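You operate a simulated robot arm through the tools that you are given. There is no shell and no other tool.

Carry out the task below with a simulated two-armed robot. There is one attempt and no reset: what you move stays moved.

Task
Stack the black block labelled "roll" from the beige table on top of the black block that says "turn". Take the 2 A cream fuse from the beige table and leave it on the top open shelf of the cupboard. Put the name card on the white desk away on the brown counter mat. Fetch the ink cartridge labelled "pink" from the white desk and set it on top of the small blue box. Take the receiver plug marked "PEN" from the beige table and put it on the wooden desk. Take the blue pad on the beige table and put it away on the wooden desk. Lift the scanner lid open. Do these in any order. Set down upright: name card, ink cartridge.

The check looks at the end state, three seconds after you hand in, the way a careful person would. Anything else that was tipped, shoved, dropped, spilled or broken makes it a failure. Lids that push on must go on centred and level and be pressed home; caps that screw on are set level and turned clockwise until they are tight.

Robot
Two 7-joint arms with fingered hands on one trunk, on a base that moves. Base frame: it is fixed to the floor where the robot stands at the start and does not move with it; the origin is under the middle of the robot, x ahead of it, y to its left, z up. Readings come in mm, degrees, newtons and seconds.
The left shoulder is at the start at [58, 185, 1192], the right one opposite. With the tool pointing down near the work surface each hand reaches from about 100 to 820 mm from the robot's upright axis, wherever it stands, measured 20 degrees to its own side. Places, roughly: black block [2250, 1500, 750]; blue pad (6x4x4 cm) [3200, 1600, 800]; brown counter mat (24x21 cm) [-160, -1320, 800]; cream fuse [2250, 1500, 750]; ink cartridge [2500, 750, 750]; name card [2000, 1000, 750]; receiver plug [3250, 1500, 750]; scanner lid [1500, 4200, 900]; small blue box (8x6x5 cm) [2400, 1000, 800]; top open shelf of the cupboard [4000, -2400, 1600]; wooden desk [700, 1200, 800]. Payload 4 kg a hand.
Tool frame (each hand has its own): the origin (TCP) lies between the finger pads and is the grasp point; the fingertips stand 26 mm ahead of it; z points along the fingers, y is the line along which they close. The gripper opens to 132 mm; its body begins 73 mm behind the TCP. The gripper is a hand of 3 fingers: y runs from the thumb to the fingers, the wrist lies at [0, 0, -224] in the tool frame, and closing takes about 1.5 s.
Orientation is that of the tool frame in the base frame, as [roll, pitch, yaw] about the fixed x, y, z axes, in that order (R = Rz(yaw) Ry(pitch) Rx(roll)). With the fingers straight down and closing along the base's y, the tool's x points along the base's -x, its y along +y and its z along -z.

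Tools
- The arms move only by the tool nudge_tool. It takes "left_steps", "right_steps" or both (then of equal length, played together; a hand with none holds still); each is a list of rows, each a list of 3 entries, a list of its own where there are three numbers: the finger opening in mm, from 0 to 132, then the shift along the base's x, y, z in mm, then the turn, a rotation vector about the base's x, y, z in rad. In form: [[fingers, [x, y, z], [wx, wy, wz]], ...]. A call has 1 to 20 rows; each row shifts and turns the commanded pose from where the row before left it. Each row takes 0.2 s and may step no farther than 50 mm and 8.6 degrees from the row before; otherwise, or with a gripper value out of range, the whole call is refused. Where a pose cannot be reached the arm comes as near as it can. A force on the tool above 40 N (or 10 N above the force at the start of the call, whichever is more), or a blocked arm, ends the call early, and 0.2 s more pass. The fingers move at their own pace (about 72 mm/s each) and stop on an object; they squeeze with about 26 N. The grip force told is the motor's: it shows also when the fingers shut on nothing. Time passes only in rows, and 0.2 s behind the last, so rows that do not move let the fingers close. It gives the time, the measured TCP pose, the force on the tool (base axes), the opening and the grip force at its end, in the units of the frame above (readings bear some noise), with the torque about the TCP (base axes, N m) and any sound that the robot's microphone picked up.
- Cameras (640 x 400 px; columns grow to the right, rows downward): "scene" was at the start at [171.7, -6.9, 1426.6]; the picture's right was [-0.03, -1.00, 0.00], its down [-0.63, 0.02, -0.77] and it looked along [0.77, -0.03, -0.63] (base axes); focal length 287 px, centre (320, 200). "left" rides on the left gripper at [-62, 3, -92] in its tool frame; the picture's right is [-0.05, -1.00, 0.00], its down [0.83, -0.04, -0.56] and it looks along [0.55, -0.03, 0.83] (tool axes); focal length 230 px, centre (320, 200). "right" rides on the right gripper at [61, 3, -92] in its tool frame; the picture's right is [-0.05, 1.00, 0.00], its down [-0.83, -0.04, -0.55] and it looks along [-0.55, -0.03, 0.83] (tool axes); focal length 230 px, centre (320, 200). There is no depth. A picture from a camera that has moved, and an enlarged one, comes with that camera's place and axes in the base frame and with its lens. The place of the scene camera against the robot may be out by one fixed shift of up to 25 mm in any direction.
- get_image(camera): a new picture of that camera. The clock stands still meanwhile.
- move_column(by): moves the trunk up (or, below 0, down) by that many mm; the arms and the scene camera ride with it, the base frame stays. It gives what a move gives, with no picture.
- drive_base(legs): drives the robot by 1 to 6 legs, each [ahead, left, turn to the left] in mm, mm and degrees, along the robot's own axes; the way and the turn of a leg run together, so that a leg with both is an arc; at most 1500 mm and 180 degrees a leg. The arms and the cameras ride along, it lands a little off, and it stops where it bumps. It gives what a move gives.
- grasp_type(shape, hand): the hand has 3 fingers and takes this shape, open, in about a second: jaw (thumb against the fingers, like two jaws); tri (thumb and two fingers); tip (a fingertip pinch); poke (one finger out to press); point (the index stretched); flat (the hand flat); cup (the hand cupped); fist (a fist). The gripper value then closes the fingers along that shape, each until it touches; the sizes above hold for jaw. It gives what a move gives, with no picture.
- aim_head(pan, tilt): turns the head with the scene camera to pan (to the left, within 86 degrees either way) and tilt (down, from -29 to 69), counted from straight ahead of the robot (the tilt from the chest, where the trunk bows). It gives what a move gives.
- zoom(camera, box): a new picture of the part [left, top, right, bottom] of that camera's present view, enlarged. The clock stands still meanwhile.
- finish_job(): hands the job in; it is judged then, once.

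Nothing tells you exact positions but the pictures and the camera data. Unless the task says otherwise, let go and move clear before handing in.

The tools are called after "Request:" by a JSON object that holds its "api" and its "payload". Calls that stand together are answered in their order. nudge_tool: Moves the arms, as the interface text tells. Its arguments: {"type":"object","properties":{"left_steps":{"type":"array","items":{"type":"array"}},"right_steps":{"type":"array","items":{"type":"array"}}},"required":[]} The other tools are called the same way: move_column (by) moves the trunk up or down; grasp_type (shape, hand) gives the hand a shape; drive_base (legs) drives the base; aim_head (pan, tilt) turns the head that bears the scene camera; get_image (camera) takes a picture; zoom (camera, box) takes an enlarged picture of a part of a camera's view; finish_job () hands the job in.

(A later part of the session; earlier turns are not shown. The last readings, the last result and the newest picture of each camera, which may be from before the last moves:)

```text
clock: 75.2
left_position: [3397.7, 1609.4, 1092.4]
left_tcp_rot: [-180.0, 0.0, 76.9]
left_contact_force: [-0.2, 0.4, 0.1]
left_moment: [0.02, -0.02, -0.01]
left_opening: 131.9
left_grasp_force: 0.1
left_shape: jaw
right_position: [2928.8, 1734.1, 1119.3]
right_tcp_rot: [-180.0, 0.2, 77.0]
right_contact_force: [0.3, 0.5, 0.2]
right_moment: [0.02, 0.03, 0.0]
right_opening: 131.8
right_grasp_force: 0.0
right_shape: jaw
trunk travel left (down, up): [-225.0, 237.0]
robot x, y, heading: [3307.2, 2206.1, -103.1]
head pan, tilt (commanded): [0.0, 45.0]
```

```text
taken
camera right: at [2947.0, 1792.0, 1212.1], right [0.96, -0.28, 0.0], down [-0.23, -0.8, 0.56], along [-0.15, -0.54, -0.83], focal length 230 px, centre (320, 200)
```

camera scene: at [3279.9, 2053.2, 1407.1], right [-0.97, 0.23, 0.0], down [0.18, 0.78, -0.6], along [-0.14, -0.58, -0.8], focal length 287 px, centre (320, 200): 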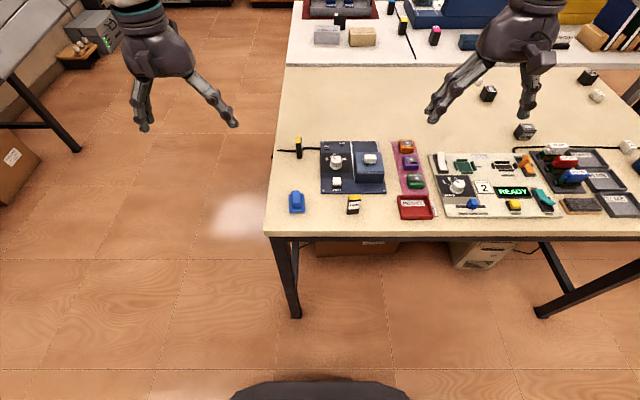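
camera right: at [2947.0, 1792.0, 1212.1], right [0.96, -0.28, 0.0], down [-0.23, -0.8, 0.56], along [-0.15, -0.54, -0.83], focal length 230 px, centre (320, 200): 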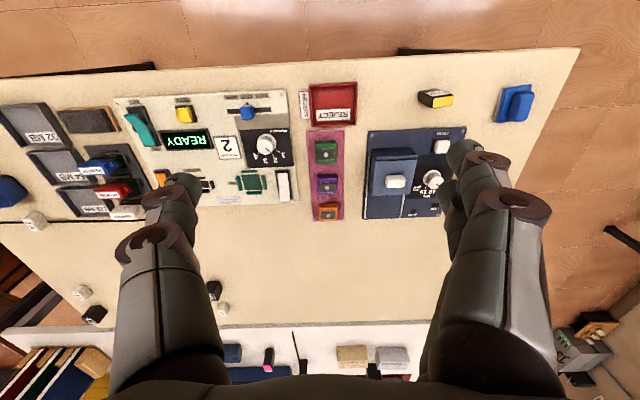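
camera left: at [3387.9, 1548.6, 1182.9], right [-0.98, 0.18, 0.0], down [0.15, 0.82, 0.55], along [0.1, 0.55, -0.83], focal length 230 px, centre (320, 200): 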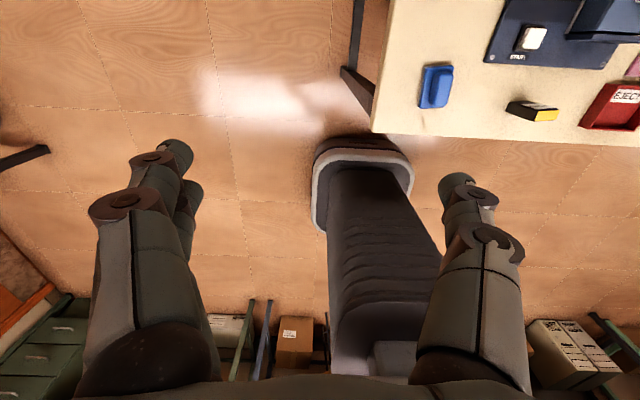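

PEN plug is at about (3100, 1680) and the blue pad at (3235, 1627). I'll bring the right hand over the PEN plug and look through its camera.

Request:
{"api": "nudge_tool", "payload": {"right_steps": [[132, [34, -10.5, -33], [0, 0, 0]], [132, [34, -10.5, -33], [0, 0, 0]], [132, [34, -10.5, -33], [0, 0, 0]], [132, [34, -10.5, -33], [0, 0, 0]], [132, [34, -10.5, -33], [0, 0, 0]], [132, [0, 0, 0], [0, 0, 0]]]}}

Request:
{"api": "get_image", "payload": {"camera": "right"}}

```text
clock: 76.6
left_position: [3397.8, 1608.8, 1091.6]
left_tcp_rot: [180.0, -0.1, 76.8]
left_contact_force: [-0.1, -0.7, 0.7]
left_moment: [0.01, 0.01, 0.0]
left_opening: 132.0
left_grasp_force: 0.0
left_shape: jaw
right_position: [3098.9, 1682.7, 954.2]
right_tcp_rot: [180.0, 0.2, 76.8]
right_contact_force: [-0.1, -0.4, 0.3]
right_moment: [0.01, -0.01, -0.02]
right_opening: 132.0
right_grasp_force: 0.1
right_shape: jaw
trunk travel left (down, up): [-225.0, 237.0]
robot x, y, heading: [3307.3, 2205.2, -103.1]
head pan, tilt (commanded): [0.0, 45.0]
```

```text
taken
camera right: at [3116.6, 1741.2, 1046.0], right [0.96, -0.28, 0.0], down [-0.23, -0.8, 0.56], along [-0.15, -0.54, -0.83], focal length 230 px, centre (320, 200)
```

right: 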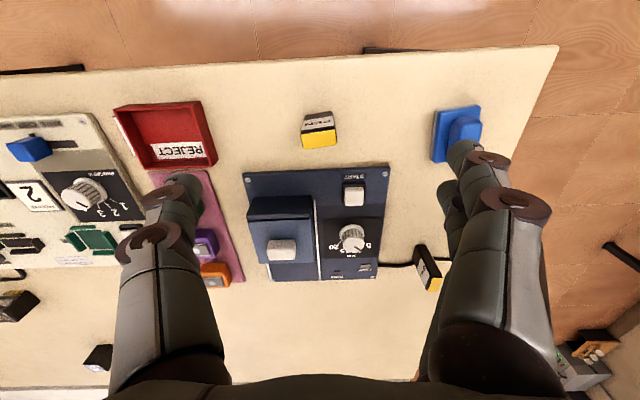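

The PEN plug stands nearly right under the hand. I'll narrow the fingers (to clear the REJECT tray) and descend partway, then check again.

Request:
{"api": "nudge_tool", "payload": {"right_steps": [[75, [0, -2, -25], [0, 0, 0]], [75, [0, -2, -25], [0, 0, 0]], [75, [0, -1, -20], [0, 0, 0]], [75, [0, 0, 0], [0, 0, 0]], [75, [0, 0, 0], [0, 0, 0]]]}}

Request:
{"api": "get_image", "payload": {"camera": "right"}}

```text
clock: 77.8
left_position: [3398.9, 1608.4, 1091.3]
left_tcp_rot: [180.0, 0.0, 76.9]
left_contact_force: [0.0, -1.0, -0.3]
left_moment: [0.0, -0.02, 0.02]
left_opening: 131.9
left_grasp_force: 0.1
left_shape: jaw
right_position: [3097.0, 1676.8, 885.0]
right_tcp_rot: [180.0, 0.1, 77.0]
right_contact_force: [-1.1, 0.6, 0.8]
right_moment: [-0.01, -0.02, -0.01]
right_opening: 75.5
right_grasp_force: 0.0
right_shape: jaw
trunk travel left (down, up): [-225.0, 237.0]
robot x, y, heading: [3306.0, 2201.6, -103.2]
head pan, tilt (commanded): [0.0, 45.0]
```

```text
taken
camera right: at [3115.1, 1735.0, 977.2], right [0.96, -0.28, 0.0], down [-0.23, -0.8, 0.56], along [-0.15, -0.54, -0.83], focal length 230 px, centre (320, 200)
```

right: 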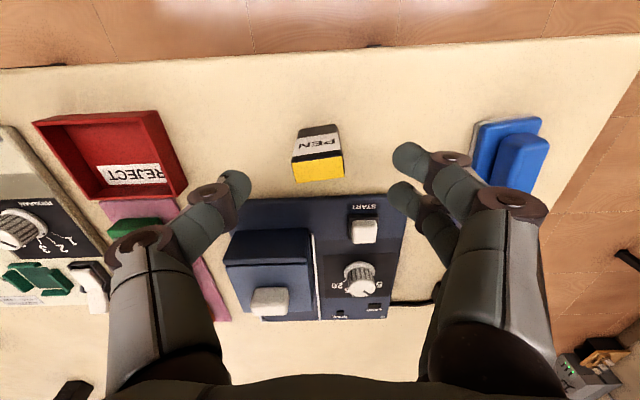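

PEN is centred under the tool; its top is near z=854. I'll descend to about z=843 and close.

Request:
{"api": "nudge_tool", "payload": {"right_steps": [[75, [1, 0, -15], [0, 0, 0]], [75, [0, 0, -15], [0, 0, 0]], [75, [0, 0, -12], [0, 0, 0]], [75, [0, 0, 0], [0, 0, 0]]]}}

Request:
{"api": "get_image", "payload": {"camera": "right"}}

```text
clock: 78.8
left_position: [3398.4, 1609.5, 1091.6]
left_tcp_rot: [180.0, 0.0, 76.9]
left_contact_force: [0.1, -0.4, -0.1]
left_moment: [0.0, -0.01, 0.0]
left_opening: 131.6
left_grasp_force: 0.1
left_shape: jaw
right_position: [3099.8, 1675.7, 842.6]
right_tcp_rot: [-180.0, 0.0, 77.1]
right_contact_force: [-0.2, -0.3, 0.4]
right_moment: [-0.01, -0.01, 0.01]
right_opening: 75.4
right_grasp_force: 0.1
right_shape: jaw
trunk travel left (down, up): [-225.0, 237.0]
robot x, y, heading: [3306.7, 2202.1, -103.3]
head pan, tilt (commanded): [0.0, 45.0]
```

```text
taken
camera right: at [3118.3, 1733.9, 935.2], right [0.96, -0.28, 0.0], down [-0.23, -0.8, 0.56], along [-0.15, -0.54, -0.83], focal length 230 px, centre (320, 200)
```

right: 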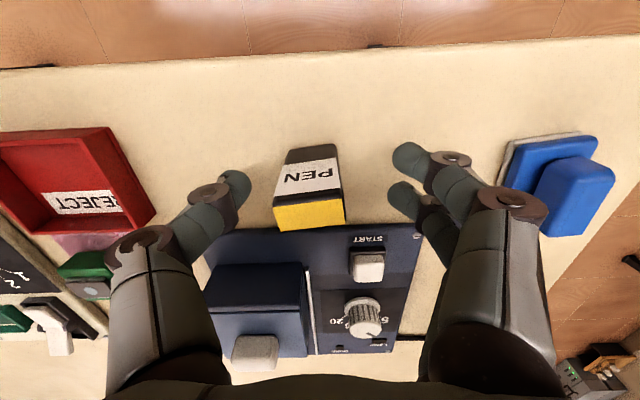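

Aligned. Closing the fingers on the PEN plug.

Request:
{"api": "nudge_tool", "payload": {"right_steps": [[15, [0, 0, 0], [0, 0, 0]], [15, [0, 0, 0], [0, 0, 0]], [15, [0, 0, 0], [0, 0, 0]], [15, [0, 0, 0], [0, 0, 0]], [15, [0, 0, 0], [0, 0, 0]], [15, [0, 0, 0], [0, 0, 0]]]}}

Request:
{"api": "get_image", "payload": {"camera": "right"}}

```text
clock: 80.2
left_position: [3398.0, 1609.8, 1092.1]
left_tcp_rot: [180.0, 0.1, 76.9]
left_contact_force: [0.0, 0.1, -0.6]
left_moment: [0.01, 0.0, 0.02]
left_opening: 131.9
left_grasp_force: 0.1
left_shape: jaw
right_position: [3100.7, 1676.6, 842.9]
right_tcp_rot: [180.0, 0.1, 77.0]
right_contact_force: [0.2, -0.3, 0.8]
right_moment: [0.01, 0.01, 0.0]
right_opening: 12.4
right_grasp_force: 25.9
right_shape: jaw
trunk travel left (down, up): [-225.0, 237.0]
robot x, y, heading: [3303.1, 2203.8, -103.3]
head pan, tilt (commanded): [0.0, 45.0]
```

```text
taken
camera right: at [3118.3, 1733.9, 935.4], right [0.96, -0.28, 0.0], down [-0.23, -0.8, 0.56], along [-0.15, -0.54, -0.83], focal length 230 px, centre (320, 200)
```

right: 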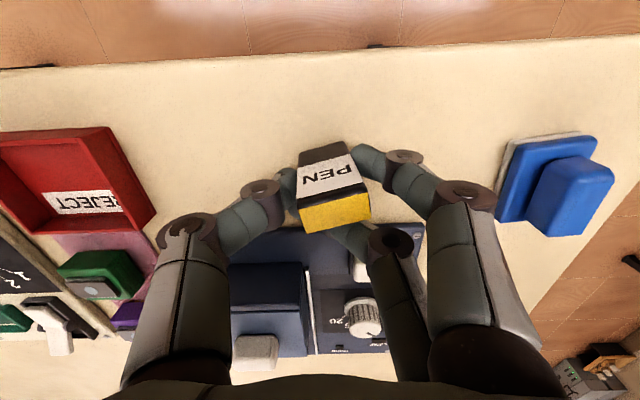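

The grip holds at 26 N with one finger passing beside the plug. I'll lift a little and check.

Request:
{"api": "nudge_tool", "payload": {"right_steps": [[12, [0, 0, 15], [0, 0, 0]], [12, [0, 0, 25], [0, 0, 0]], [12, [0, 0, 30], [0, 0, 0]], [12, [0, 0, 0], [0, 0, 0]]]}}

Request:
{"api": "get_image", "payload": {"camera": "right"}}

```text
clock: 81.2
left_position: [3398.4, 1609.2, 1091.2]
left_tcp_rot: [-180.0, 0.0, 76.9]
left_contact_force: [0.4, 0.9, 0.3]
left_moment: [-0.02, -0.02, 0.0]
left_opening: 131.8
left_grasp_force: 0.2
left_shape: jaw
right_position: [3101.7, 1677.9, 912.6]
right_tcp_rot: [180.0, 0.1, 77.0]
right_contact_force: [-0.5, 0.3, 0.0]
right_moment: [0.01, 0.01, 0.0]
right_opening: 10.3
right_grasp_force: 25.8
right_shape: jaw
trunk travel left (down, up): [-225.0, 237.0]
robot x, y, heading: [3308.0, 2202.0, -103.2]
head pan, tilt (commanded): [0.0, 45.0]
```

```text
taken
camera right: at [3119.4, 1736.6, 1005.4], right [0.96, -0.28, 0.0], down [-0.23, -0.8, 0.56], along [-0.15, -0.53, -0.83], focal length 230 px, centre (320, 200)
```

right: 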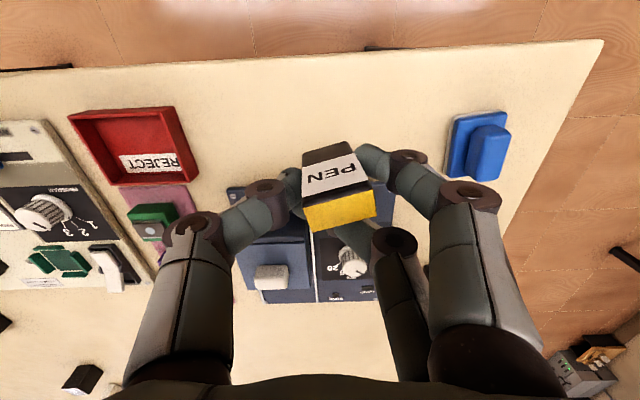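

PEN is securely held. I'll raise the right hand and move it aside, while moving the left hand over the blue pad.

Request:
{"api": "nudge_tool", "payload": {"right_steps": [[12, [0, 0, 45], [0, 0, 0]], [12, [-20, 5, 40], [0, 0, 0]], [12, [-45, 10, 15], [0, 0, 0]], [12, [-45, 10, 5], [0, 0, 0]], [12, [-45, 10, 0], [0, 0, 0]], [12, [0, 0, 0], [0, 0, 0]]], "left_steps": [[132, [0, 0, 0], [0, 0, 0]], [132, [0, 0, 0], [0, 0, 0]], [132, [-35, 4, -30], [0, 0, 0]], [132, [-40, 4, -28], [0, 0, 0]], [132, [-42, 4, -26], [0, 0, 0]], [132, [-42, 4, -26], [0, 0, 0]]]}}

Request:
{"api": "get_image", "payload": {"camera": "left"}}

```text
clock: 82.6
left_position: [3241.9, 1622.1, 982.0]
left_tcp_rot: [-180.0, 0.0, 77.1]
left_contact_force: [-0.5, 0.2, -0.4]
left_moment: [0.03, 0.01, -0.01]
left_opening: 132.1
left_grasp_force: 0.0
left_shape: jaw
right_position: [2943.6, 1710.6, 1019.6]
right_tcp_rot: [179.9, -0.1, 77.0]
right_contact_force: [-0.2, 0.1, -0.5]
right_moment: [0.01, -0.03, 0.01]
right_opening: 10.2
right_grasp_force: 26.2
right_shape: jaw
trunk travel left (down, up): [-225.0, 237.0]
robot x, y, heading: [3306.0, 2203.0, -103.2]
head pan, tilt (commanded): [0.0, 45.0]
```

```text
taken
camera left: at [3231.5, 1561.5, 1073.0], right [-0.98, 0.17, 0.0], down [0.14, 0.82, 0.56], along [0.1, 0.55, -0.83], focal length 230 px, centre (320, 200)
```

left: 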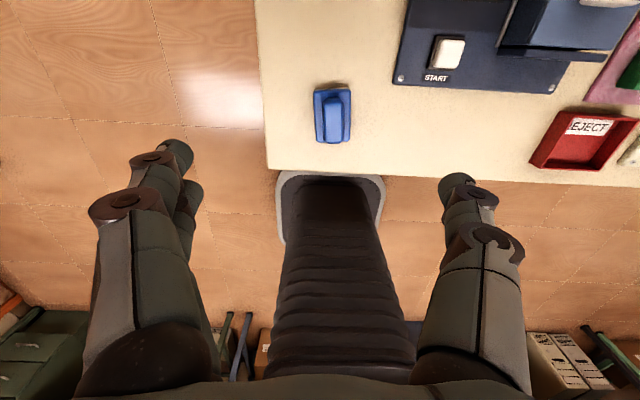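

The pad lies below, slightly off. I'll shift ~11 mm and descend with the left hand at 90 mm opening, then check.

Request:
{"api": "nudge_tool", "payload": {"left_steps": [[90, [-6, -3, -35], [0, 0, 0]], [90, [-6, -3, -35], [0, 0, 0]], [90, [0, 0, -22], [0, 0, 0]], [90, [0, 0, 0], [0, 0, 0]], [90, [0, 0, 0], [0, 0, 0]]]}}

Request:
{"api": "get_image", "payload": {"camera": "left"}}

```text
clock: 83.8
left_position: [3228.0, 1620.3, 891.9]
left_tcp_rot: [180.0, 0.0, 77.0]
left_contact_force: [-0.1, -0.8, 0.4]
left_moment: [0.04, 0.0, 0.0]
left_opening: 90.5
left_grasp_force: 0.0
left_shape: jaw
right_position: [2945.2, 1711.1, 1018.9]
right_tcp_rot: [180.0, 0.1, 77.0]
right_contact_force: [0.2, 0.0, -0.4]
right_moment: [-0.02, -0.01, 0.02]
right_opening: 10.1
right_grasp_force: 25.9
right_shape: jaw
trunk travel left (down, up): [-225.0, 237.0]
robot x, y, heading: [3302.0, 2204.3, -103.2]
head pan, tilt (commanded): [0.0, 45.0]
```

```text
taken
camera left: at [3217.5, 1559.0, 983.2], right [-0.98, 0.18, 0.0], down [0.15, 0.82, 0.55], along [0.1, 0.55, -0.83], focal length 230 px, centre (320, 200)
```

left: 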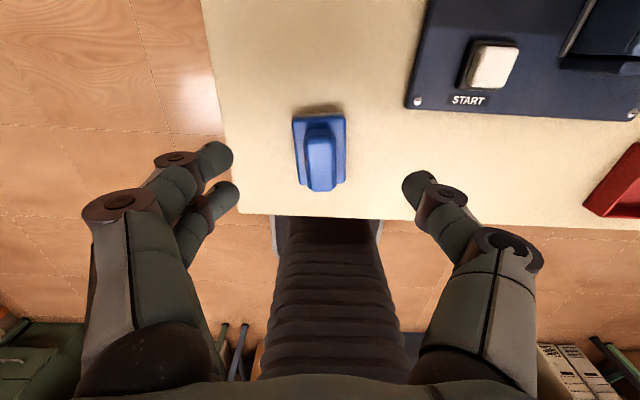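

Centred. Descend to about z=842 and close on the pad.

Request:
{"api": "nudge_tool", "payload": {"left_steps": [[90, [0, 0, -20], [0, 0, 0]], [90, [0, 0, -20], [0, 0, 0]], [90, [0, 0, -10], [0, 0, 0]], [90, [0, 0, 0], [0, 0, 0]], [25, [0, 0, 0], [0, 0, 0]], [25, [0, 0, 0], [0, 0, 0]], [25, [0, 0, 0], [0, 0, 0]], [25, [0, 0, 0], [0, 0, 0]], [25, [0, 0, 0], [0, 0, 0]], [25, [0, 0, 0], [0, 0, 0]]]}}

Request:
{"api": "get_image", "payload": {"camera": "left"}}

```text
clock: 86.0
left_position: [3228.0, 1619.7, 842.0]
left_tcp_rot: [179.9, 0.2, 76.9]
left_contact_force: [1.4, -0.2, 4.0]
left_moment: [-0.04, -0.09, -0.01]
left_opening: 24.7
left_grasp_force: 25.7
left_shape: jaw
right_position: [2945.3, 1711.9, 1020.9]
right_tcp_rot: [-180.0, 0.1, 77.0]
right_contact_force: [-1.5, 0.1, -0.6]
right_moment: [-0.01, 0.0, 0.03]
right_opening: 10.3
right_grasp_force: 25.6
right_shape: jaw
trunk travel left (down, up): [-225.0, 237.0]
robot x, y, heading: [3300.8, 2205.5, -103.1]
head pan, tilt (commanded): [0.0, 45.0]
```

```text
taken
camera left: at [3216.8, 1560.1, 932.7], right [-0.98, 0.18, 0.0], down [0.15, 0.82, 0.55], along [0.1, 0.55, -0.83], focal length 230 px, centre (320, 200)
```

left: 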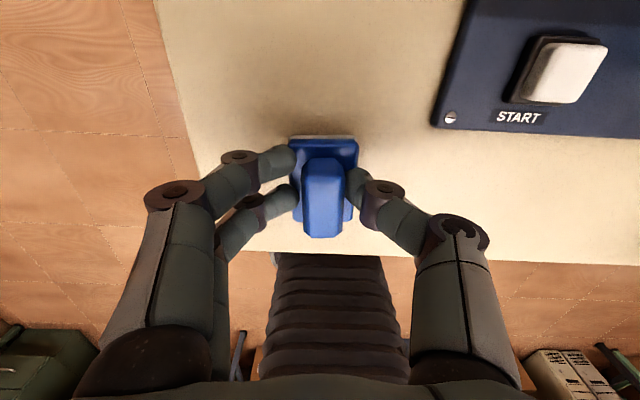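

The pad is gripped. Lift and verify.

Request:
{"api": "nudge_tool", "payload": {"left_steps": [[20, [0, 0, 15], [0, 0, 0]], [20, [0, 0, 30], [0, 0, 0]], [20, [0, 0, 40], [0, 0, 0]], [20, [0, 0, 0], [0, 0, 0]]]}}

Request:
{"api": "get_image", "payload": {"camera": "left"}}

```text
clock: 87.0
left_position: [3226.5, 1619.8, 923.7]
left_tcp_rot: [180.0, 0.0, 76.9]
left_contact_force: [0.2, 0.8, -1.1]
left_moment: [-0.03, 0.0, 0.04]
left_opening: 22.3
left_grasp_force: 25.7
left_shape: jaw
right_position: [2943.9, 1710.1, 1019.9]
right_tcp_rot: [-179.9, 0.1, 77.0]
right_contact_force: [-0.3, -0.2, -0.5]
right_moment: [0.02, -0.01, 0.01]
right_opening: 10.1
right_grasp_force: 26.5
right_shape: jaw
trunk travel left (down, up): [-225.0, 237.0]
robot x, y, heading: [3303.7, 2203.5, -103.3]
head pan, tilt (commanded): [0.0, 45.0]
```

```text
taken
camera left: at [3216.8, 1559.4, 1016.0], right [-0.98, 0.18, 0.0], down [0.15, 0.82, 0.56], along [0.1, 0.55, -0.83], focal length 230 px, centre (320, 200)
```

left: 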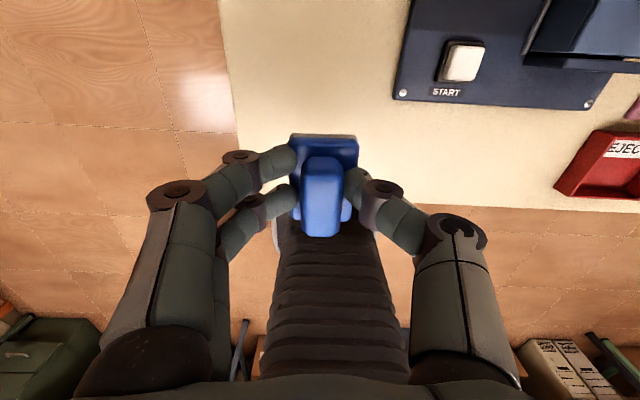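

Both items are held. I'll raise the hands, back off, and slide along the back aisle toward the gap between the beige and teal tables to view the wooden desk from there.

Request:
{"api": "nudge_tool", "payload": {"left_steps": [[20, [0, 10, 45], [0, 0, 0]], [20, [0, 10, 45], [0, 0, 0]], [20, [0, 10, 40], [0, 0, 0]]], "right_steps": [[10, [0, 0, 15], [0, 0, 0]], [10, [0, 0, 15], [0, 0, 0]], [10, [0, 0, 10], [0, 0, 0]]]}}

Request:
{"api": "drive_base", "payload": {"legs": [[-400, 0, 0], [0, -1450, 0]]}}

Request:
{"api": "aim_head", "payload": {"pan": 0, "tilt": 25}}

Request:
{"api": "get_image", "payload": {"camera": "scene"}}

```text
clock: 87.8
left_position: [3227.4, 1649.3, 1057.9]
left_tcp_rot: [180.0, 0.1, 76.9]
left_contact_force: [-0.4, 0.0, -0.5]
left_moment: [-0.07, 0.0, 0.0]
left_opening: 22.4
left_grasp_force: 26.0
left_shape: jaw
right_position: [2946.1, 1711.9, 1058.6]
right_tcp_rot: [180.0, 0.2, 77.0]
right_contact_force: [-0.7, 0.6, -0.4]
right_moment: [0.0, -0.01, 0.01]
right_opening: 10.1
right_grasp_force: 24.2
right_shape: jaw
trunk travel left (down, up): [-225.0, 237.0]
robot x, y, heading: [3305.9, 2207.3, -103.3]
head pan, tilt (commanded): [0.0, 45.0]
```

```text
clock: 97.1
left_position: [1900.4, 2344.1, 1055.9]
left_tcp_rot: [179.8, 0.0, 78.0]
left_contact_force: [0.3, -0.2, -0.9]
left_moment: [-0.03, -0.01, 0.03]
left_opening: 22.5
left_grasp_force: 26.5
left_shape: jaw
right_position: [1617.8, 2401.7, 1058.9]
right_tcp_rot: [-180.0, 0.1, 78.2]
right_contact_force: [0.6, -0.1, 1.0]
right_moment: [-0.01, -0.01, 0.04]
right_opening: 9.9
right_grasp_force: 25.9
right_shape: jaw
trunk travel left (down, up): [-225.0, 237.0]
robot x, y, heading: [1967.1, 2905.3, -102.2]
head pan, tilt (commanded): [0.0, 45.0]
```

```text
clock: 97.9
left_position: [1900.2, 2344.3, 1055.3]
left_tcp_rot: [179.9, 0.0, 77.9]
left_contact_force: [0.5, 0.9, 0.0]
left_moment: [0.02, 0.01, 0.0]
left_opening: 22.4
left_grasp_force: 26.1
left_shape: jaw
right_position: [1618.1, 2401.5, 1059.0]
right_tcp_rot: [179.9, 0.1, 78.1]
right_contact_force: [1.0, -0.3, 0.0]
right_moment: [-0.02, 0.01, 0.01]
right_opening: 10.1
right_grasp_force: 26.0
right_shape: jaw
trunk travel left (down, up): [-225.0, 237.0]
robot x, y, heading: [1965.3, 2899.5, -102.1]
head pan, tilt (commanded): [0.0, 25.0]
```

```text
taken
camera scene: at [1942.2, 2735.3, 1435.7], right [-0.98, 0.21, 0.0], down [0.12, 0.54, -0.84], along [-0.18, -0.82, -0.55], focal length 287 px, centre (320, 200)
```

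scene: 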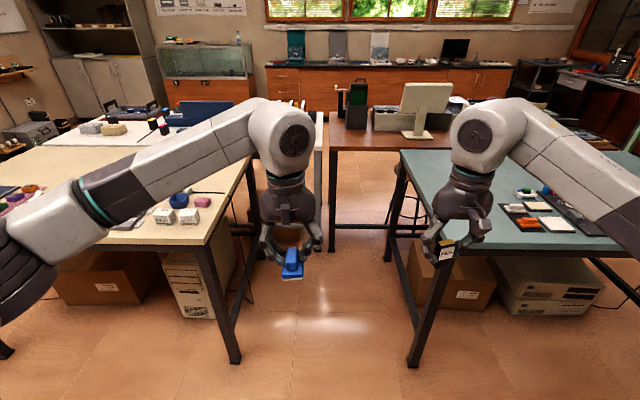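

The gap between beige and teal tables is about 780 mm wide, straight ahead of me. The wooden desk's back-right corner lies beyond it with free space. I'll drive in carefully in two stages.

Request:
{"api": "drive_base", "payload": {"legs": [[600, 0, -1]]}}

Request:
{"api": "aim_head", "payload": {"pan": 0, "tilt": 40}}

Request:
{"api": "get_image", "payload": {"camera": "scene"}}

```text
clock: 101.3
left_position: [1755.6, 1764.4, 1055.4]
left_tcp_rot: [-180.0, 0.0, 76.7]
left_contact_force: [0.7, -0.2, -1.2]
left_moment: [-0.03, -0.04, 0.0]
left_opening: 22.5
left_grasp_force: 26.0
left_shape: jaw
right_position: [1473.5, 1828.8, 1058.9]
right_tcp_rot: [-180.0, 0.1, 76.7]
right_contact_force: [0.7, -0.4, 0.2]
right_moment: [-0.05, -0.02, 0.01]
right_opening: 9.9
right_grasp_force: 25.5
right_shape: jaw
trunk travel left (down, up): [-225.0, 237.0]
robot x, y, heading: [1831.6, 2318.3, -103.5]
head pan, tilt (commanded): [0.0, 25.0]
```

```text
clock: 102.1
left_position: [1754.8, 1763.6, 1056.5]
left_tcp_rot: [180.0, 0.0, 76.6]
left_contact_force: [0.1, -0.1, -1.8]
left_moment: [-0.02, 0.02, 0.02]
left_opening: 22.2
left_grasp_force: 25.7
left_shape: jaw
right_position: [1473.4, 1828.0, 1058.0]
right_tcp_rot: [180.0, 0.1, 76.8]
right_contact_force: [-0.7, 0.5, 0.3]
right_moment: [-0.03, -0.01, 0.04]
right_opening: 9.8
right_grasp_force: 26.1
right_shape: jaw
trunk travel left (down, up): [-225.0, 237.0]
robot x, y, heading: [1830.6, 2323.1, -103.8]
head pan, tilt (commanded): [0.0, 40.0]
```

```text
taken
camera scene: at [1808.0, 2163.6, 1413.7], right [-0.97, 0.23, 0.0], down [0.17, 0.73, -0.67], along [-0.16, -0.65, -0.75], focal length 287 px, centre (320, 200)
```

scene: 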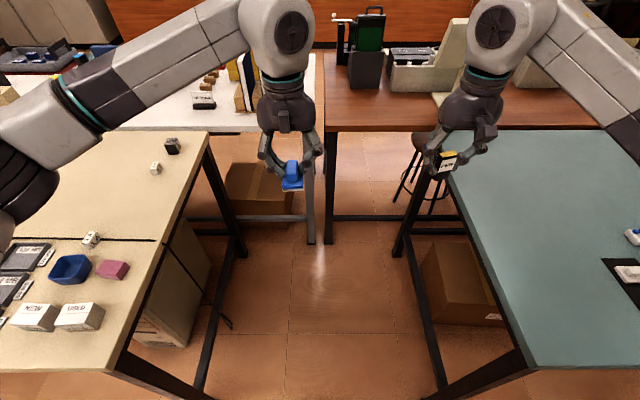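

The gap is clear and I'm nearly centred. I'll advance ~550 mm more to reach the wooden desk's free back-right corner.

Request:
{"api": "drive_base", "payload": {"legs": [[550, 20, 0.5]]}}

Request:
{"api": "aim_head", "payload": {"pan": 0, "tilt": 40}}

Request:
{"api": "get_image", "payload": {"camera": "scene"}}

Request:
{"api": "get_image", "payload": {"camera": "right"}}

```text
clock: 105.2
left_position: [1649.8, 1225.9, 1055.7]
left_tcp_rot: [180.0, 0.0, 76.8]
left_contact_force: [-2.0, -0.1, -0.7]
left_moment: [-0.03, -0.01, -0.04]
left_opening: 22.4
left_grasp_force: 25.3
left_shape: jaw
right_position: [1369.3, 1288.8, 1058.2]
right_tcp_rot: [180.0, 0.2, 76.9]
right_contact_force: [-0.7, -0.4, 0.2]
right_moment: [-0.01, 0.01, -0.01]
right_opening: 10.0
right_grasp_force: 26.0
right_shape: jaw
trunk travel left (down, up): [-225.0, 237.0]
robot x, y, heading: [1723.7, 1781.6, -103.1]
head pan, tilt (commanded): [0.0, 40.0]
```

```text
clock: 105.8
left_position: [1650.8, 1225.4, 1055.6]
left_tcp_rot: [179.9, 0.1, 76.8]
left_contact_force: [-0.2, 0.4, -0.5]
left_moment: [0.01, 0.02, 0.02]
left_opening: 22.6
left_grasp_force: 26.1
left_shape: jaw
right_position: [1368.8, 1289.6, 1057.3]
right_tcp_rot: [-180.0, 0.1, 76.9]
right_contact_force: [0.0, -0.2, -0.2]
right_moment: [-0.01, 0.01, 0.0]
right_opening: 9.6
right_grasp_force: 25.9
right_shape: jaw
trunk travel left (down, up): [-225.0, 237.0]
robot x, y, heading: [1728.1, 1780.4, -103.1]
head pan, tilt (commanded): [0.0, 40.0]
```

```text
taken
camera scene: at [1701.8, 1626.4, 1413.6], right [-0.97, 0.23, 0.0], down [0.17, 0.73, -0.67], along [-0.15, -0.65, -0.75], focal length 287 px, centre (320, 200)
```

scene: 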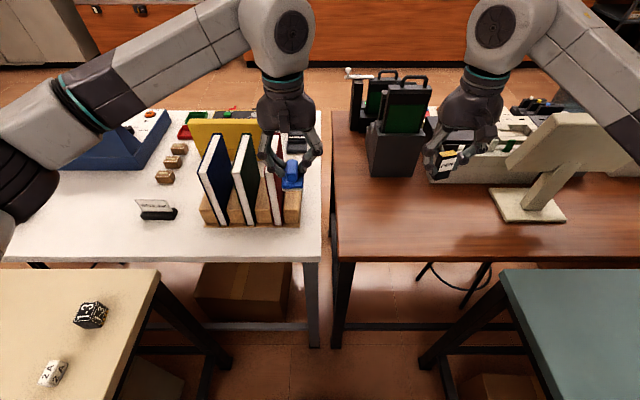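

```text
taken
camera right: at [1386.9, 1347.8, 1150.9], right [0.96, -0.28, 0.0], down [-0.23, -0.8, 0.56], along [-0.15, -0.54, -0.83], focal length 230 px, centre (320, 200)
```

right: 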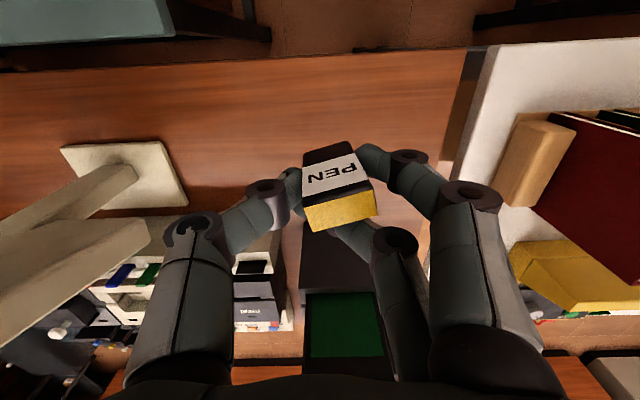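

PEN hangs above the free part of the wooden desk. I'll lower the right hand toward the surface (about z 785), first to z≈850.

Request:
{"api": "nudge_tool", "payload": {"right_steps": [[10, [-3, -13, -40], [0, 0, 0]], [10, [-3, -13, -40], [0, 0, 0]], [10, [-3, -13, -40], [0, 0, 0]], [10, [0, 0, -45], [0, 0, 0]], [10, [0, 0, -40], [0, 0, 0]], [10, [0, 0, 0], [0, 0, 0]]]}}

Request:
{"api": "get_image", "payload": {"camera": "right"}}

Request:
{"api": "get_image", "payload": {"camera": "scene"}}

```text
clock: 107.2
left_position: [1650.9, 1226.6, 1055.7]
left_tcp_rot: [-179.9, 0.0, 76.9]
left_contact_force: [-0.5, 0.4, -0.3]
left_moment: [-0.03, 0.01, 0.05]
left_opening: 22.5
left_grasp_force: 25.7
left_shape: jaw
right_position: [1361.8, 1251.0, 853.7]
right_tcp_rot: [-179.9, 0.2, 77.0]
right_contact_force: [0.3, 0.1, -0.1]
right_moment: [-0.01, 0.01, 0.01]
right_opening: 9.9
right_grasp_force: 26.1
right_shape: jaw
trunk travel left (down, up): [-225.0, 237.0]
robot x, y, heading: [1726.2, 1781.2, -103.1]
head pan, tilt (commanded): [0.0, 40.0]
```

```text
taken
camera right: at [1379.5, 1309.6, 945.5], right [0.96, -0.28, 0.0], down [-0.23, -0.8, 0.56], along [-0.15, -0.54, -0.83], focal length 230 px, centre (320, 200)
```

right: 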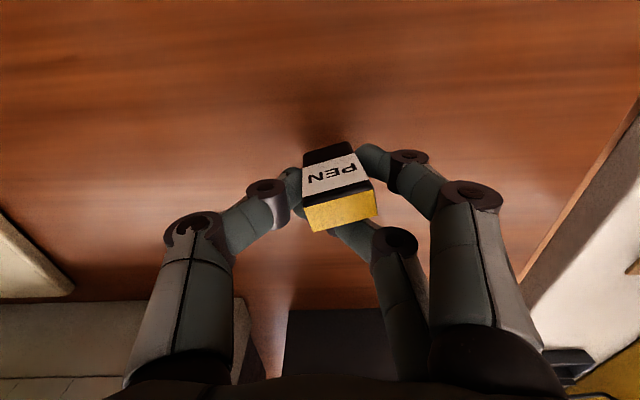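

```text
taken
camera scene: at [1702.0, 1627.1, 1413.8], right [-0.97, 0.23, 0.0], down [0.17, 0.73, -0.67], along [-0.15, -0.65, -0.75], focal length 287 px, centre (320, 200)
```

scene: 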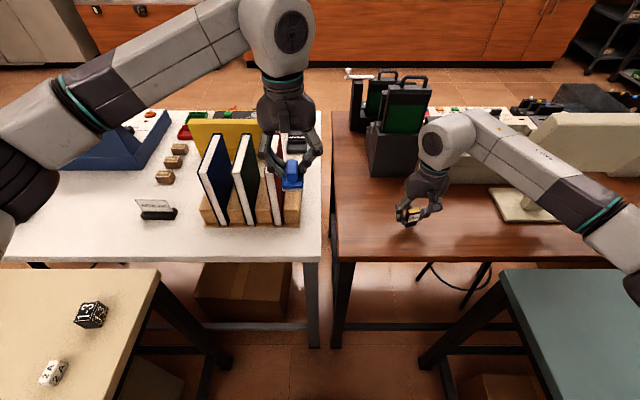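

The PEN is close to the desk surface. Now I descend in small steps, watching the force.

Request:
{"api": "nudge_tool", "payload": {"right_steps": [[10, [0, 0, -6], [0, 0, 0]], [10, [0, 0, -6], [0, 0, 0]], [10, [0, 0, 0], [0, 0, 0]]]}}

Request:
{"api": "nudge_tool", "payload": {"right_steps": [[10, [0, 0, -5], [0, 0, 0]], [10, [0, 0, 0], [0, 0, 0]]]}}

Request:
{"api": "nudge_tool", "payload": {"right_steps": [[10, [0, 0, -4], [0, 0, 0]], [10, [0, 0, 0], [0, 0, 0]]]}}

```text
clock: 108.0
left_position: [1651.4, 1226.9, 1055.8]
left_tcp_rot: [-180.0, 0.2, 76.8]
left_contact_force: [0.1, -0.8, 0.2]
left_moment: [-0.03, 0.0, 0.0]
left_opening: 22.4
left_grasp_force: 25.3
left_shape: jaw
right_position: [1360.6, 1251.3, 842.9]
right_tcp_rot: [179.9, 0.2, 76.9]
right_contact_force: [-1.0, 0.7, 5.9]
right_moment: [0.04, -0.04, -0.01]
right_opening: 9.7
right_grasp_force: 25.9
right_shape: jaw
trunk travel left (down, up): [-225.0, 237.0]
robot x, y, heading: [1726.1, 1779.6, -103.0]
head pan, tilt (commanded): [0.0, 40.0]
```

```text
clock: 108.6
left_position: [1651.2, 1226.2, 1056.4]
left_tcp_rot: [-179.8, 0.2, 76.9]
left_contact_force: [0.6, 0.2, -0.8]
left_moment: [-0.01, -0.02, -0.01]
left_opening: 22.4
left_grasp_force: 25.9
left_shape: jaw
right_position: [1358.8, 1250.3, 841.0]
right_tcp_rot: [180.0, 0.5, 76.9]
right_contact_force: [-6.2, -1.8, 21.5]
right_moment: [0.05, -0.15, 0.01]
right_opening: 10.9
right_grasp_force: 26.1
right_shape: jaw
trunk travel left (down, up): [-225.0, 237.0]
robot x, y, heading: [1726.7, 1780.4, -103.2]
head pan, tilt (commanded): [0.0, 40.0]
```

```text
clock: 109.2
left_position: [1651.6, 1227.9, 1057.9]
left_tcp_rot: [-179.9, 0.2, 76.9]
left_contact_force: [-0.3, -0.5, -0.5]
left_moment: [0.0, 0.02, 0.0]
left_opening: 22.7
left_grasp_force: 25.8
left_shape: jaw
right_position: [1360.2, 1250.7, 837.8]
right_tcp_rot: [180.0, 0.5, 76.9]
right_contact_force: [-9.5, -1.0, 36.8]
right_moment: [0.13, -0.05, -0.03]
right_opening: 13.6
right_grasp_force: 25.9
right_shape: jaw
trunk travel left (down, up): [-225.0, 237.0]
robot x, y, heading: [1728.7, 1784.2, -103.3]
head pan, tilt (commanded): [0.0, 40.0]
```

Contact was already at z≈843; I pressed a bit too far. I'll back up ~9 mm to relieve it, check, then release.

Request:
{"api": "nudge_tool", "payload": {"right_steps": [[10, [0, 0, 5], [0, 0, 0]], [10, [0, 0, 5], [0, 0, 0]], [10, [0, 0, 0], [0, 0, 0]]]}}

Request:
{"api": "get_image", "payload": {"camera": "right"}}

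```text
clock: 110.0
left_position: [1651.2, 1227.2, 1055.3]
left_tcp_rot: [180.0, 0.0, 76.8]
left_contact_force: [0.9, -0.3, -0.1]
left_moment: [-0.01, -0.01, -0.02]
left_opening: 22.3
left_grasp_force: 26.0
left_shape: jaw
right_position: [1361.4, 1252.6, 841.0]
right_tcp_rot: [-179.8, -0.1, 77.1]
right_contact_force: [0.6, -0.2, 2.3]
right_moment: [0.0, -0.06, 0.0]
right_opening: 11.7
right_grasp_force: 26.6
right_shape: jaw
trunk travel left (down, up): [-225.0, 237.0]
robot x, y, heading: [1726.4, 1781.7, -102.9]
head pan, tilt (commanded): [0.0, 40.0]
```

```text
taken
camera right: at [1379.2, 1310.0, 933.5], right [0.96, -0.27, 0.0], down [-0.23, -0.8, 0.55], along [-0.15, -0.53, -0.83], focal length 230 px, centre (320, 200)
```

right: 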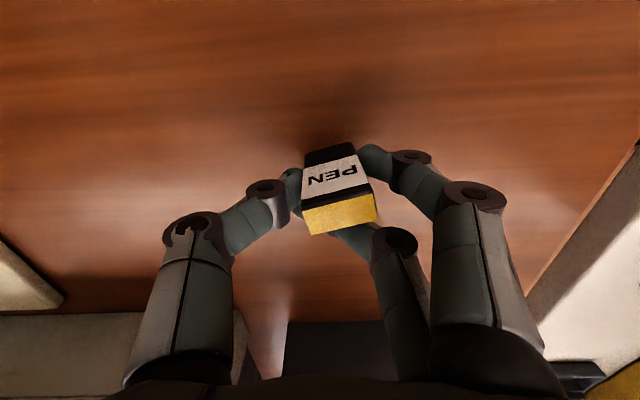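

Light contact now. Opening the fingers to release the PEN plug.

Request:
{"api": "nudge_tool", "payload": {"right_steps": [[30, [0, 0, 0], [0, 0, 0]], [60, [0, 0, 0], [0, 0, 0]], [80, [0, 0, 0], [0, 0, 0]], [80, [0, 0, 0], [0, 0, 0]], [80, [0, 0, 0], [0, 0, 0]]]}}

Request:
{"api": "get_image", "payload": {"camera": "right"}}

```text
clock: 111.2
left_position: [1650.0, 1226.4, 1055.9]
left_tcp_rot: [-179.9, 0.1, 76.7]
left_contact_force: [-0.8, -0.1, -0.9]
left_moment: [0.03, 0.04, 0.01]
left_opening: 22.5
left_grasp_force: 26.1
left_shape: jaw
right_position: [1360.5, 1251.1, 842.9]
right_tcp_rot: [180.0, 0.1, 77.0]
right_contact_force: [1.6, 0.2, -0.4]
right_moment: [0.0, 0.02, -0.02]
right_opening: 79.3
right_grasp_force: 0.0
right_shape: jaw
trunk travel left (down, up): [-225.0, 237.0]
robot x, y, heading: [1724.2, 1781.0, -103.3]
head pan, tilt (commanded): [0.0, 40.0]
```

```text
taken
camera right: at [1378.3, 1309.1, 935.4], right [0.96, -0.28, 0.0], down [-0.23, -0.8, 0.56], along [-0.15, -0.54, -0.83], focal length 230 px, centre (320, 200)
```

right: 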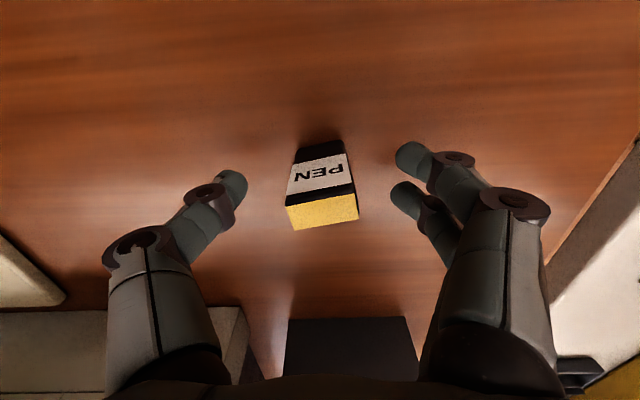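

PEN stands upright on the wooden desk. I'll lift the right hand straight up and draw it back, clear of the left hand's path.

Request:
{"api": "nudge_tool", "payload": {"right_steps": [[80, [0, 0, 40], [0, 0, 0]], [80, [0, 0, 45], [0, 0, 0]], [80, [0, 0, 45], [0, 0, 0]], [80, [0, 0, 45], [0, 0, 0]], [80, [5, 22, 40], [0, 0, 0]], [80, [8, 35, 30], [0, 0, 0]], [80, [8, 40, 10], [0, 0, 0]], [80, [8, 40, 0], [0, 0, 0]]]}}

Request:
{"api": "nudge_tool", "payload": {"left_steps": [[20, [-40, 0, -15], [0, 0, 0]], [20, [-40, 0, -25], [0, 0, 0]], [20, [-40, 0, -25], [0, 0, 0]], [20, [-40, 0, -25], [0, 0, 0]], [20, [0, 0, -45], [0, 0, 0]], [20, [0, 0, -45], [0, 0, 0]], [20, [0, 0, 0], [0, 0, 0]]]}}

Request:
{"api": "get_image", "payload": {"camera": "left"}}

Request:
{"api": "get_image", "payload": {"camera": "scene"}}

```text
clock: 113.0
left_position: [1650.5, 1227.9, 1055.7]
left_tcp_rot: [180.0, 0.1, 76.9]
left_contact_force: [-0.4, 0.0, 0.8]
left_moment: [-0.01, 0.01, 0.0]
left_opening: 22.3
left_grasp_force: 26.1
left_shape: jaw
right_position: [1388.2, 1388.6, 1099.9]
right_tcp_rot: [180.0, 0.2, 77.0]
right_contact_force: [0.3, -0.5, 0.6]
right_moment: [-0.01, -0.01, -0.01]
right_opening: 79.6
right_grasp_force: 0.1
right_shape: jaw
trunk travel left (down, up): [-225.0, 237.0]
robot x, y, heading: [1724.0, 1780.6, -103.3]
head pan, tilt (commanded): [0.0, 40.0]
```

```text
clock: 114.6
left_position: [1491.7, 1225.3, 875.3]
left_tcp_rot: [179.9, 0.1, 76.9]
left_contact_force: [0.7, -0.2, 0.0]
left_moment: [0.04, -0.02, -0.01]
left_opening: 22.1
left_grasp_force: 26.2
left_shape: jaw
right_position: [1389.5, 1387.8, 1098.9]
right_tcp_rot: [-180.0, 0.2, 77.0]
right_contact_force: [-0.2, -0.5, -0.2]
right_moment: [0.01, 0.01, -0.03]
right_opening: 79.7
right_grasp_force: 0.0
right_shape: jaw
trunk travel left (down, up): [-225.0, 237.0]
robot x, y, heading: [1726.1, 1779.8, -103.3]
head pan, tilt (commanded): [0.0, 40.0]
```

```text
taken
camera left: at [1481.7, 1164.3, 967.4], right [-0.98, 0.18, 0.0], down [0.15, 0.82, 0.55], along [0.1, 0.55, -0.83], focal length 230 px, centre (320, 200)
```

left: 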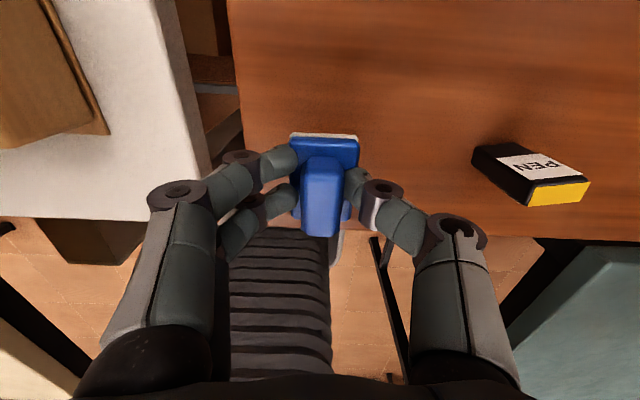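

```text
taken
camera scene: at [1701.7, 1627.4, 1413.8], right [-0.97, 0.23, 0.0], down [0.17, 0.73, -0.67], along [-0.15, -0.65, -0.75], focal length 287 px, centre (320, 200)
```

scene: 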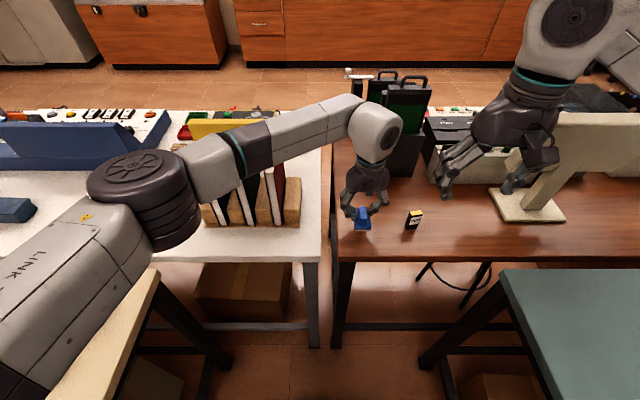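

The pad is above the wooden desk beside PEN. Pick heights were equal, so contact is expected at z≈842; descend to ~845, then gently.

Request:
{"api": "nudge_tool", "payload": {"left_steps": [[20, [0, 0, -15], [0, 0, 0]], [20, [0, 0, -14], [0, 0, 0]], [20, [0, 0, 0], [0, 0, 0]]]}}

```text
clock: 115.4
left_position: [1492.2, 1224.9, 846.0]
left_tcp_rot: [180.0, -0.1, 76.8]
left_contact_force: [-0.2, -0.2, -0.9]
left_moment: [0.01, 0.0, -0.03]
left_opening: 22.2
left_grasp_force: 26.2
left_shape: jaw
right_position: [1388.9, 1389.0, 1098.8]
right_tcp_rot: [-180.0, 0.1, 76.9]
right_contact_force: [0.3, -0.5, -0.3]
right_moment: [-0.01, 0.02, 0.01]
right_opening: 79.6
right_grasp_force: 0.0
right_shape: jaw
trunk travel left (down, up): [-225.0, 237.0]
robot x, y, heading: [1729.2, 1778.8, -103.2]
head pan, tilt (commanded): [0.0, 40.0]
```

No contact yet at 846; a little further.

Request:
{"api": "nudge_tool", "payload": {"left_steps": [[20, [0, 0, -3], [0, 0, 0]], [20, [0, 0, 0], [0, 0, 0]]]}}

```text
clock: 116.0
left_position: [1491.5, 1225.1, 843.9]
left_tcp_rot: [180.0, 0.0, 76.9]
left_contact_force: [0.2, -0.4, 0.2]
left_moment: [-0.02, -0.04, -0.03]
left_opening: 22.2
left_grasp_force: 25.4
left_shape: jaw
right_position: [1389.0, 1387.4, 1099.7]
right_tcp_rot: [180.0, 0.0, 77.0]
right_contact_force: [-0.2, 0.4, 0.2]
right_moment: [0.01, -0.02, 0.01]
right_opening: 79.5
right_grasp_force: 0.1
right_shape: jaw
trunk travel left (down, up): [-225.0, 237.0]
robot x, y, heading: [1727.8, 1782.2, -103.3]
head pan, tilt (commanded): [0.0, 40.0]
```

Still free; another 3 mm.

Request:
{"api": "nudge_tool", "payload": {"left_steps": [[20, [0, 0, -3], [0, 0, 0]], [20, [0, 0, 0], [0, 0, 0]]]}}

```text
clock: 116.6
left_position: [1491.0, 1225.3, 841.0]
left_tcp_rot: [-180.0, 0.0, 76.9]
left_contact_force: [1.0, -0.8, 7.4]
left_moment: [-0.08, -0.17, -0.02]
left_opening: 22.2
left_grasp_force: 26.0
left_shape: jaw
right_position: [1388.4, 1388.4, 1100.4]
right_tcp_rot: [180.0, 0.3, 77.1]
right_contact_force: [-0.5, 0.3, -0.6]
right_moment: [-0.02, -0.02, 0.01]
right_opening: 79.5
right_grasp_force: 0.0
right_shape: jaw
trunk travel left (down, up): [-225.0, 237.0]
robot x, y, heading: [1727.2, 1783.2, -103.0]
head pan, tilt (commanded): [0.0, 40.0]
```

Contact (7 N). Release the pad gently and check.

Request:
{"api": "nudge_tool", "payload": {"left_steps": [[40, [0, 0, 0], [0, 0, 0]], [70, [0, 0, 0], [0, 0, 0]], [90, [0, 0, 0], [0, 0, 0]], [90, [0, 0, 0], [0, 0, 0]], [90, [0, 0, 0], [0, 0, 0]]]}}

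Request:
{"api": "get_image", "payload": {"camera": "left"}}

```text
clock: 117.8
left_position: [1492.2, 1226.2, 841.2]
left_tcp_rot: [180.0, 0.1, 76.9]
left_contact_force: [0.3, -0.2, 0.0]
left_moment: [0.02, 0.03, -0.02]
left_opening: 89.5
left_grasp_force: 0.0
left_shape: jaw
right_position: [1387.5, 1387.4, 1100.7]
right_tcp_rot: [-179.9, 0.1, 77.1]
right_contact_force: [-0.3, -0.5, 0.3]
right_moment: [0.03, 0.02, 0.01]
right_opening: 79.2
right_grasp_force: 0.2
right_shape: jaw
trunk travel left (down, up): [-225.0, 237.0]
robot x, y, heading: [1726.6, 1780.9, -103.2]
head pan, tilt (commanded): [0.0, 40.0]
```

```text
taken
camera left: at [1481.1, 1165.0, 932.4], right [-0.98, 0.18, 0.0], down [0.15, 0.82, 0.55], along [0.1, 0.55, -0.83], focal length 230 px, centre (320, 200)
```

left: 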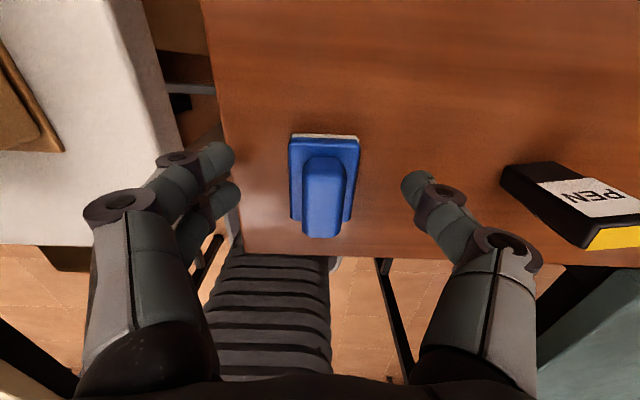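

Both PEN and the pad are on the wooden desk. I'll raise the left hand, then back out of the gap and go behind the beige table for the blocks and the fuse.

Request:
{"api": "nudge_tool", "payload": {"left_steps": [[90, [0, 0, 40], [0, 0, 0]], [90, [0, 0, 45], [0, 0, 0]], [90, [0, 0, 45], [0, 0, 0]], [90, [0, 0, 45], [0, 0, 0]], [90, [10, 5, 45], [0, 0, 0]], [90, [40, 0, 0], [0, 0, 0]], [90, [40, 0, 0], [0, 0, 0]], [90, [40, 0, 0], [0, 0, 0]], [90, [20, 0, 0], [0, 0, 0]]]}}

Request:
{"api": "get_image", "payload": {"camera": "scene"}}

```text
clock: 119.8
left_position: [1641.8, 1229.8, 1060.3]
left_tcp_rot: [-179.9, 0.0, 76.9]
left_contact_force: [0.7, -0.2, 0.6]
left_moment: [0.0, -0.02, -0.03]
left_opening: 90.3
left_grasp_force: 0.1
left_shape: jaw
right_position: [1388.2, 1386.8, 1099.5]
right_tcp_rot: [180.0, 0.2, 77.0]
right_contact_force: [-0.5, 0.7, 0.0]
right_moment: [0.01, -0.01, -0.04]
right_opening: 79.6
right_grasp_force: 0.0
right_shape: jaw
trunk travel left (down, up): [-225.0, 237.0]
robot x, y, heading: [1727.4, 1783.2, -103.2]
head pan, tilt (commanded): [0.0, 40.0]
```

```text
taken
camera scene: at [1702.2, 1626.7, 1413.7], right [-0.97, 0.23, 0.0], down [0.17, 0.73, -0.67], along [-0.15, -0.65, -0.75], focal length 287 px, centre (320, 200)
```

scene: 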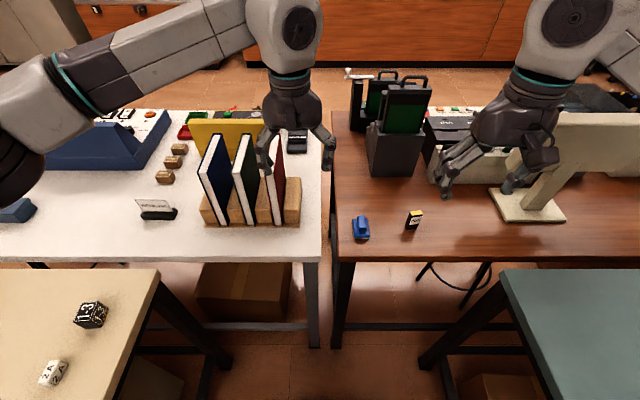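

PEN and pad are nicely placed. I'll zoom on the WEBCAM card and nearby blocks from here for details.

Request:
{"api": "zoom", "payload": {"camera": "scene", "box": [100, 160, 260, 260]}}

Request:
{"api": "zoom", "payload": {"camera": "scene", "box": [0, 280, 192, 400]}}

```text
4.00 times, centred on (180, 210) of scene
camera zoom: at [1702.2, 1626.7, 1413.7], right [-0.97, 0.23, 0.0], down [0.17, 0.73, -0.67], along [-0.15, -0.65, -0.75], focal length 1149 px, centre (880, 160)
```

zoom: 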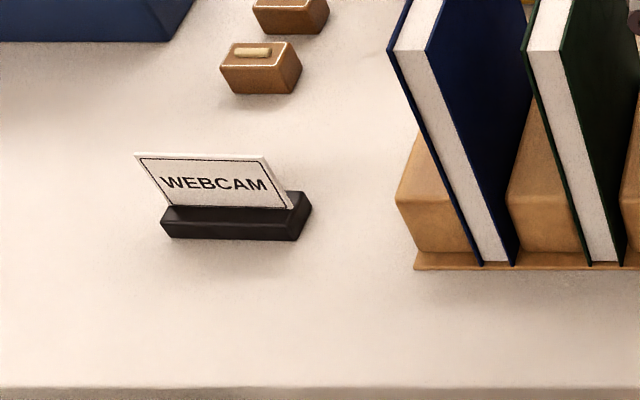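

```text
3.33 times, centred on (96, 340) of scene
camera zoom: at [1702.2, 1626.7, 1413.7], right [-0.97, 0.23, 0.0], down [0.17, 0.73, -0.67], along [-0.15, -0.65, -0.75], focal length 957 px, centre (1067, -267)
```

zoom: 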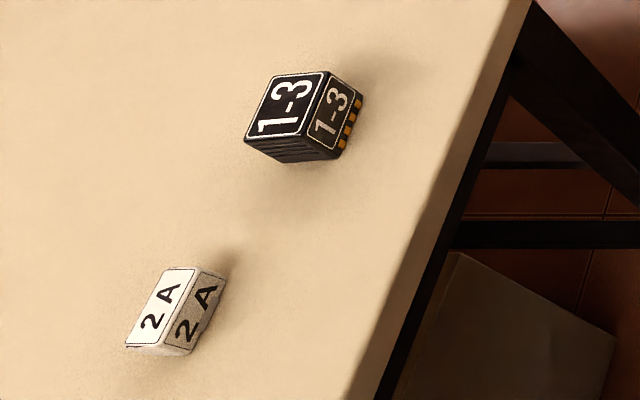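

Label confirmed: that's "WEBCAM" from both sides, and the other black block is "1-3". From here the left hand can reach the WEBCAM card with a vertical tool, so I'll move the left hand that way (clear of the binders) while turning it 90° to close across the card's base.

Request:
{"api": "nudge_tool", "payload": {"left_steps": [[110, [0, 0, 40], [0, 0, 0]], [110, [30, 5, 15], [0, 0, -0.143]], [110, [33, 0, 0], [0, 0, -0.143]], [110, [33, 0, 0], [0, 0, -0.143]], [110, [33, 0, 0], [0, 0, -0.143]], [110, [33, 0, 0], [0, 0, -0.143]], [110, [33, 0, 0], [0, 0, -0.143]], [110, [33, 0, 0], [0, 0, -0.143]], [110, [33, 0, 0], [0, 0, -0.143]], [110, [33, 0, 0], [0, 0, -0.143]], [110, [33, 0, 0], [0, 0, -0.143]], [110, [33, 0, 0], [0, 0, -0.141]], [110, [0, 0, 0], [0, 0, 0]]]}}

Request:
{"api": "get_image", "payload": {"camera": "left"}}

Request:
{"api": "get_image", "payload": {"camera": "scene"}}

```text
clock: 122.6
left_position: [1999.0, 1235.6, 1116.2]
left_tcp_rot: [-179.9, 0.0, -13.2]
left_contact_force: [-0.4, -0.2, 0.4]
left_moment: [0.03, 0.02, 0.03]
left_opening: 109.8
left_grasp_force: 0.1
left_shape: jaw
right_position: [1388.0, 1386.4, 1098.4]
right_tcp_rot: [180.0, 0.2, 77.0]
right_contact_force: [0.0, 0.3, -0.3]
right_moment: [-0.02, -0.02, 0.02]
right_opening: 79.4
right_grasp_force: 0.1
right_shape: jaw
trunk travel left (down, up): [-225.0, 237.0]
robot x, y, heading: [1728.8, 1781.2, -103.2]
head pan, tilt (commanded): [0.0, 40.0]
```

```text
taken
camera left: at [1938.8, 1246.8, 1207.4], right [0.18, 0.98, 0.0], down [0.82, -0.15, 0.55], along [0.55, -0.1, -0.83], focal length 230 px, centre (320, 200)
```

left: 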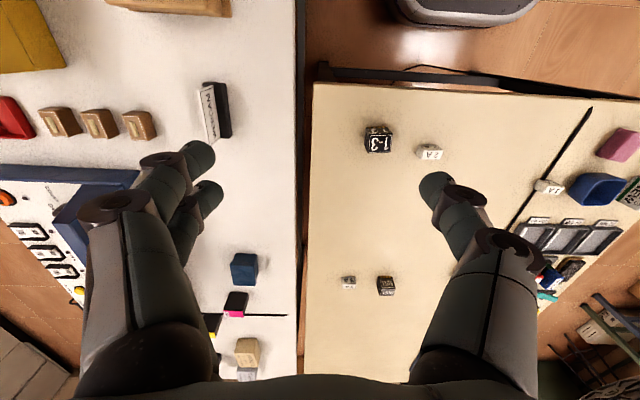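

```text
taken
camera scene: at [1701.3, 1626.5, 1413.6], right [-0.97, 0.23, 0.0], down [0.17, 0.73, -0.67], along [-0.15, -0.65, -0.75], focal length 287 px, centre (320, 200)
```

scene: 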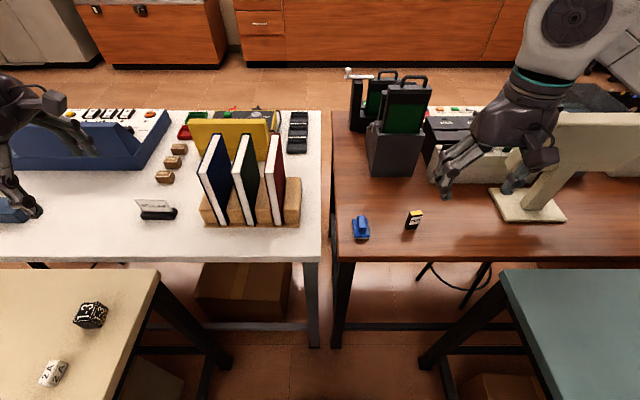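

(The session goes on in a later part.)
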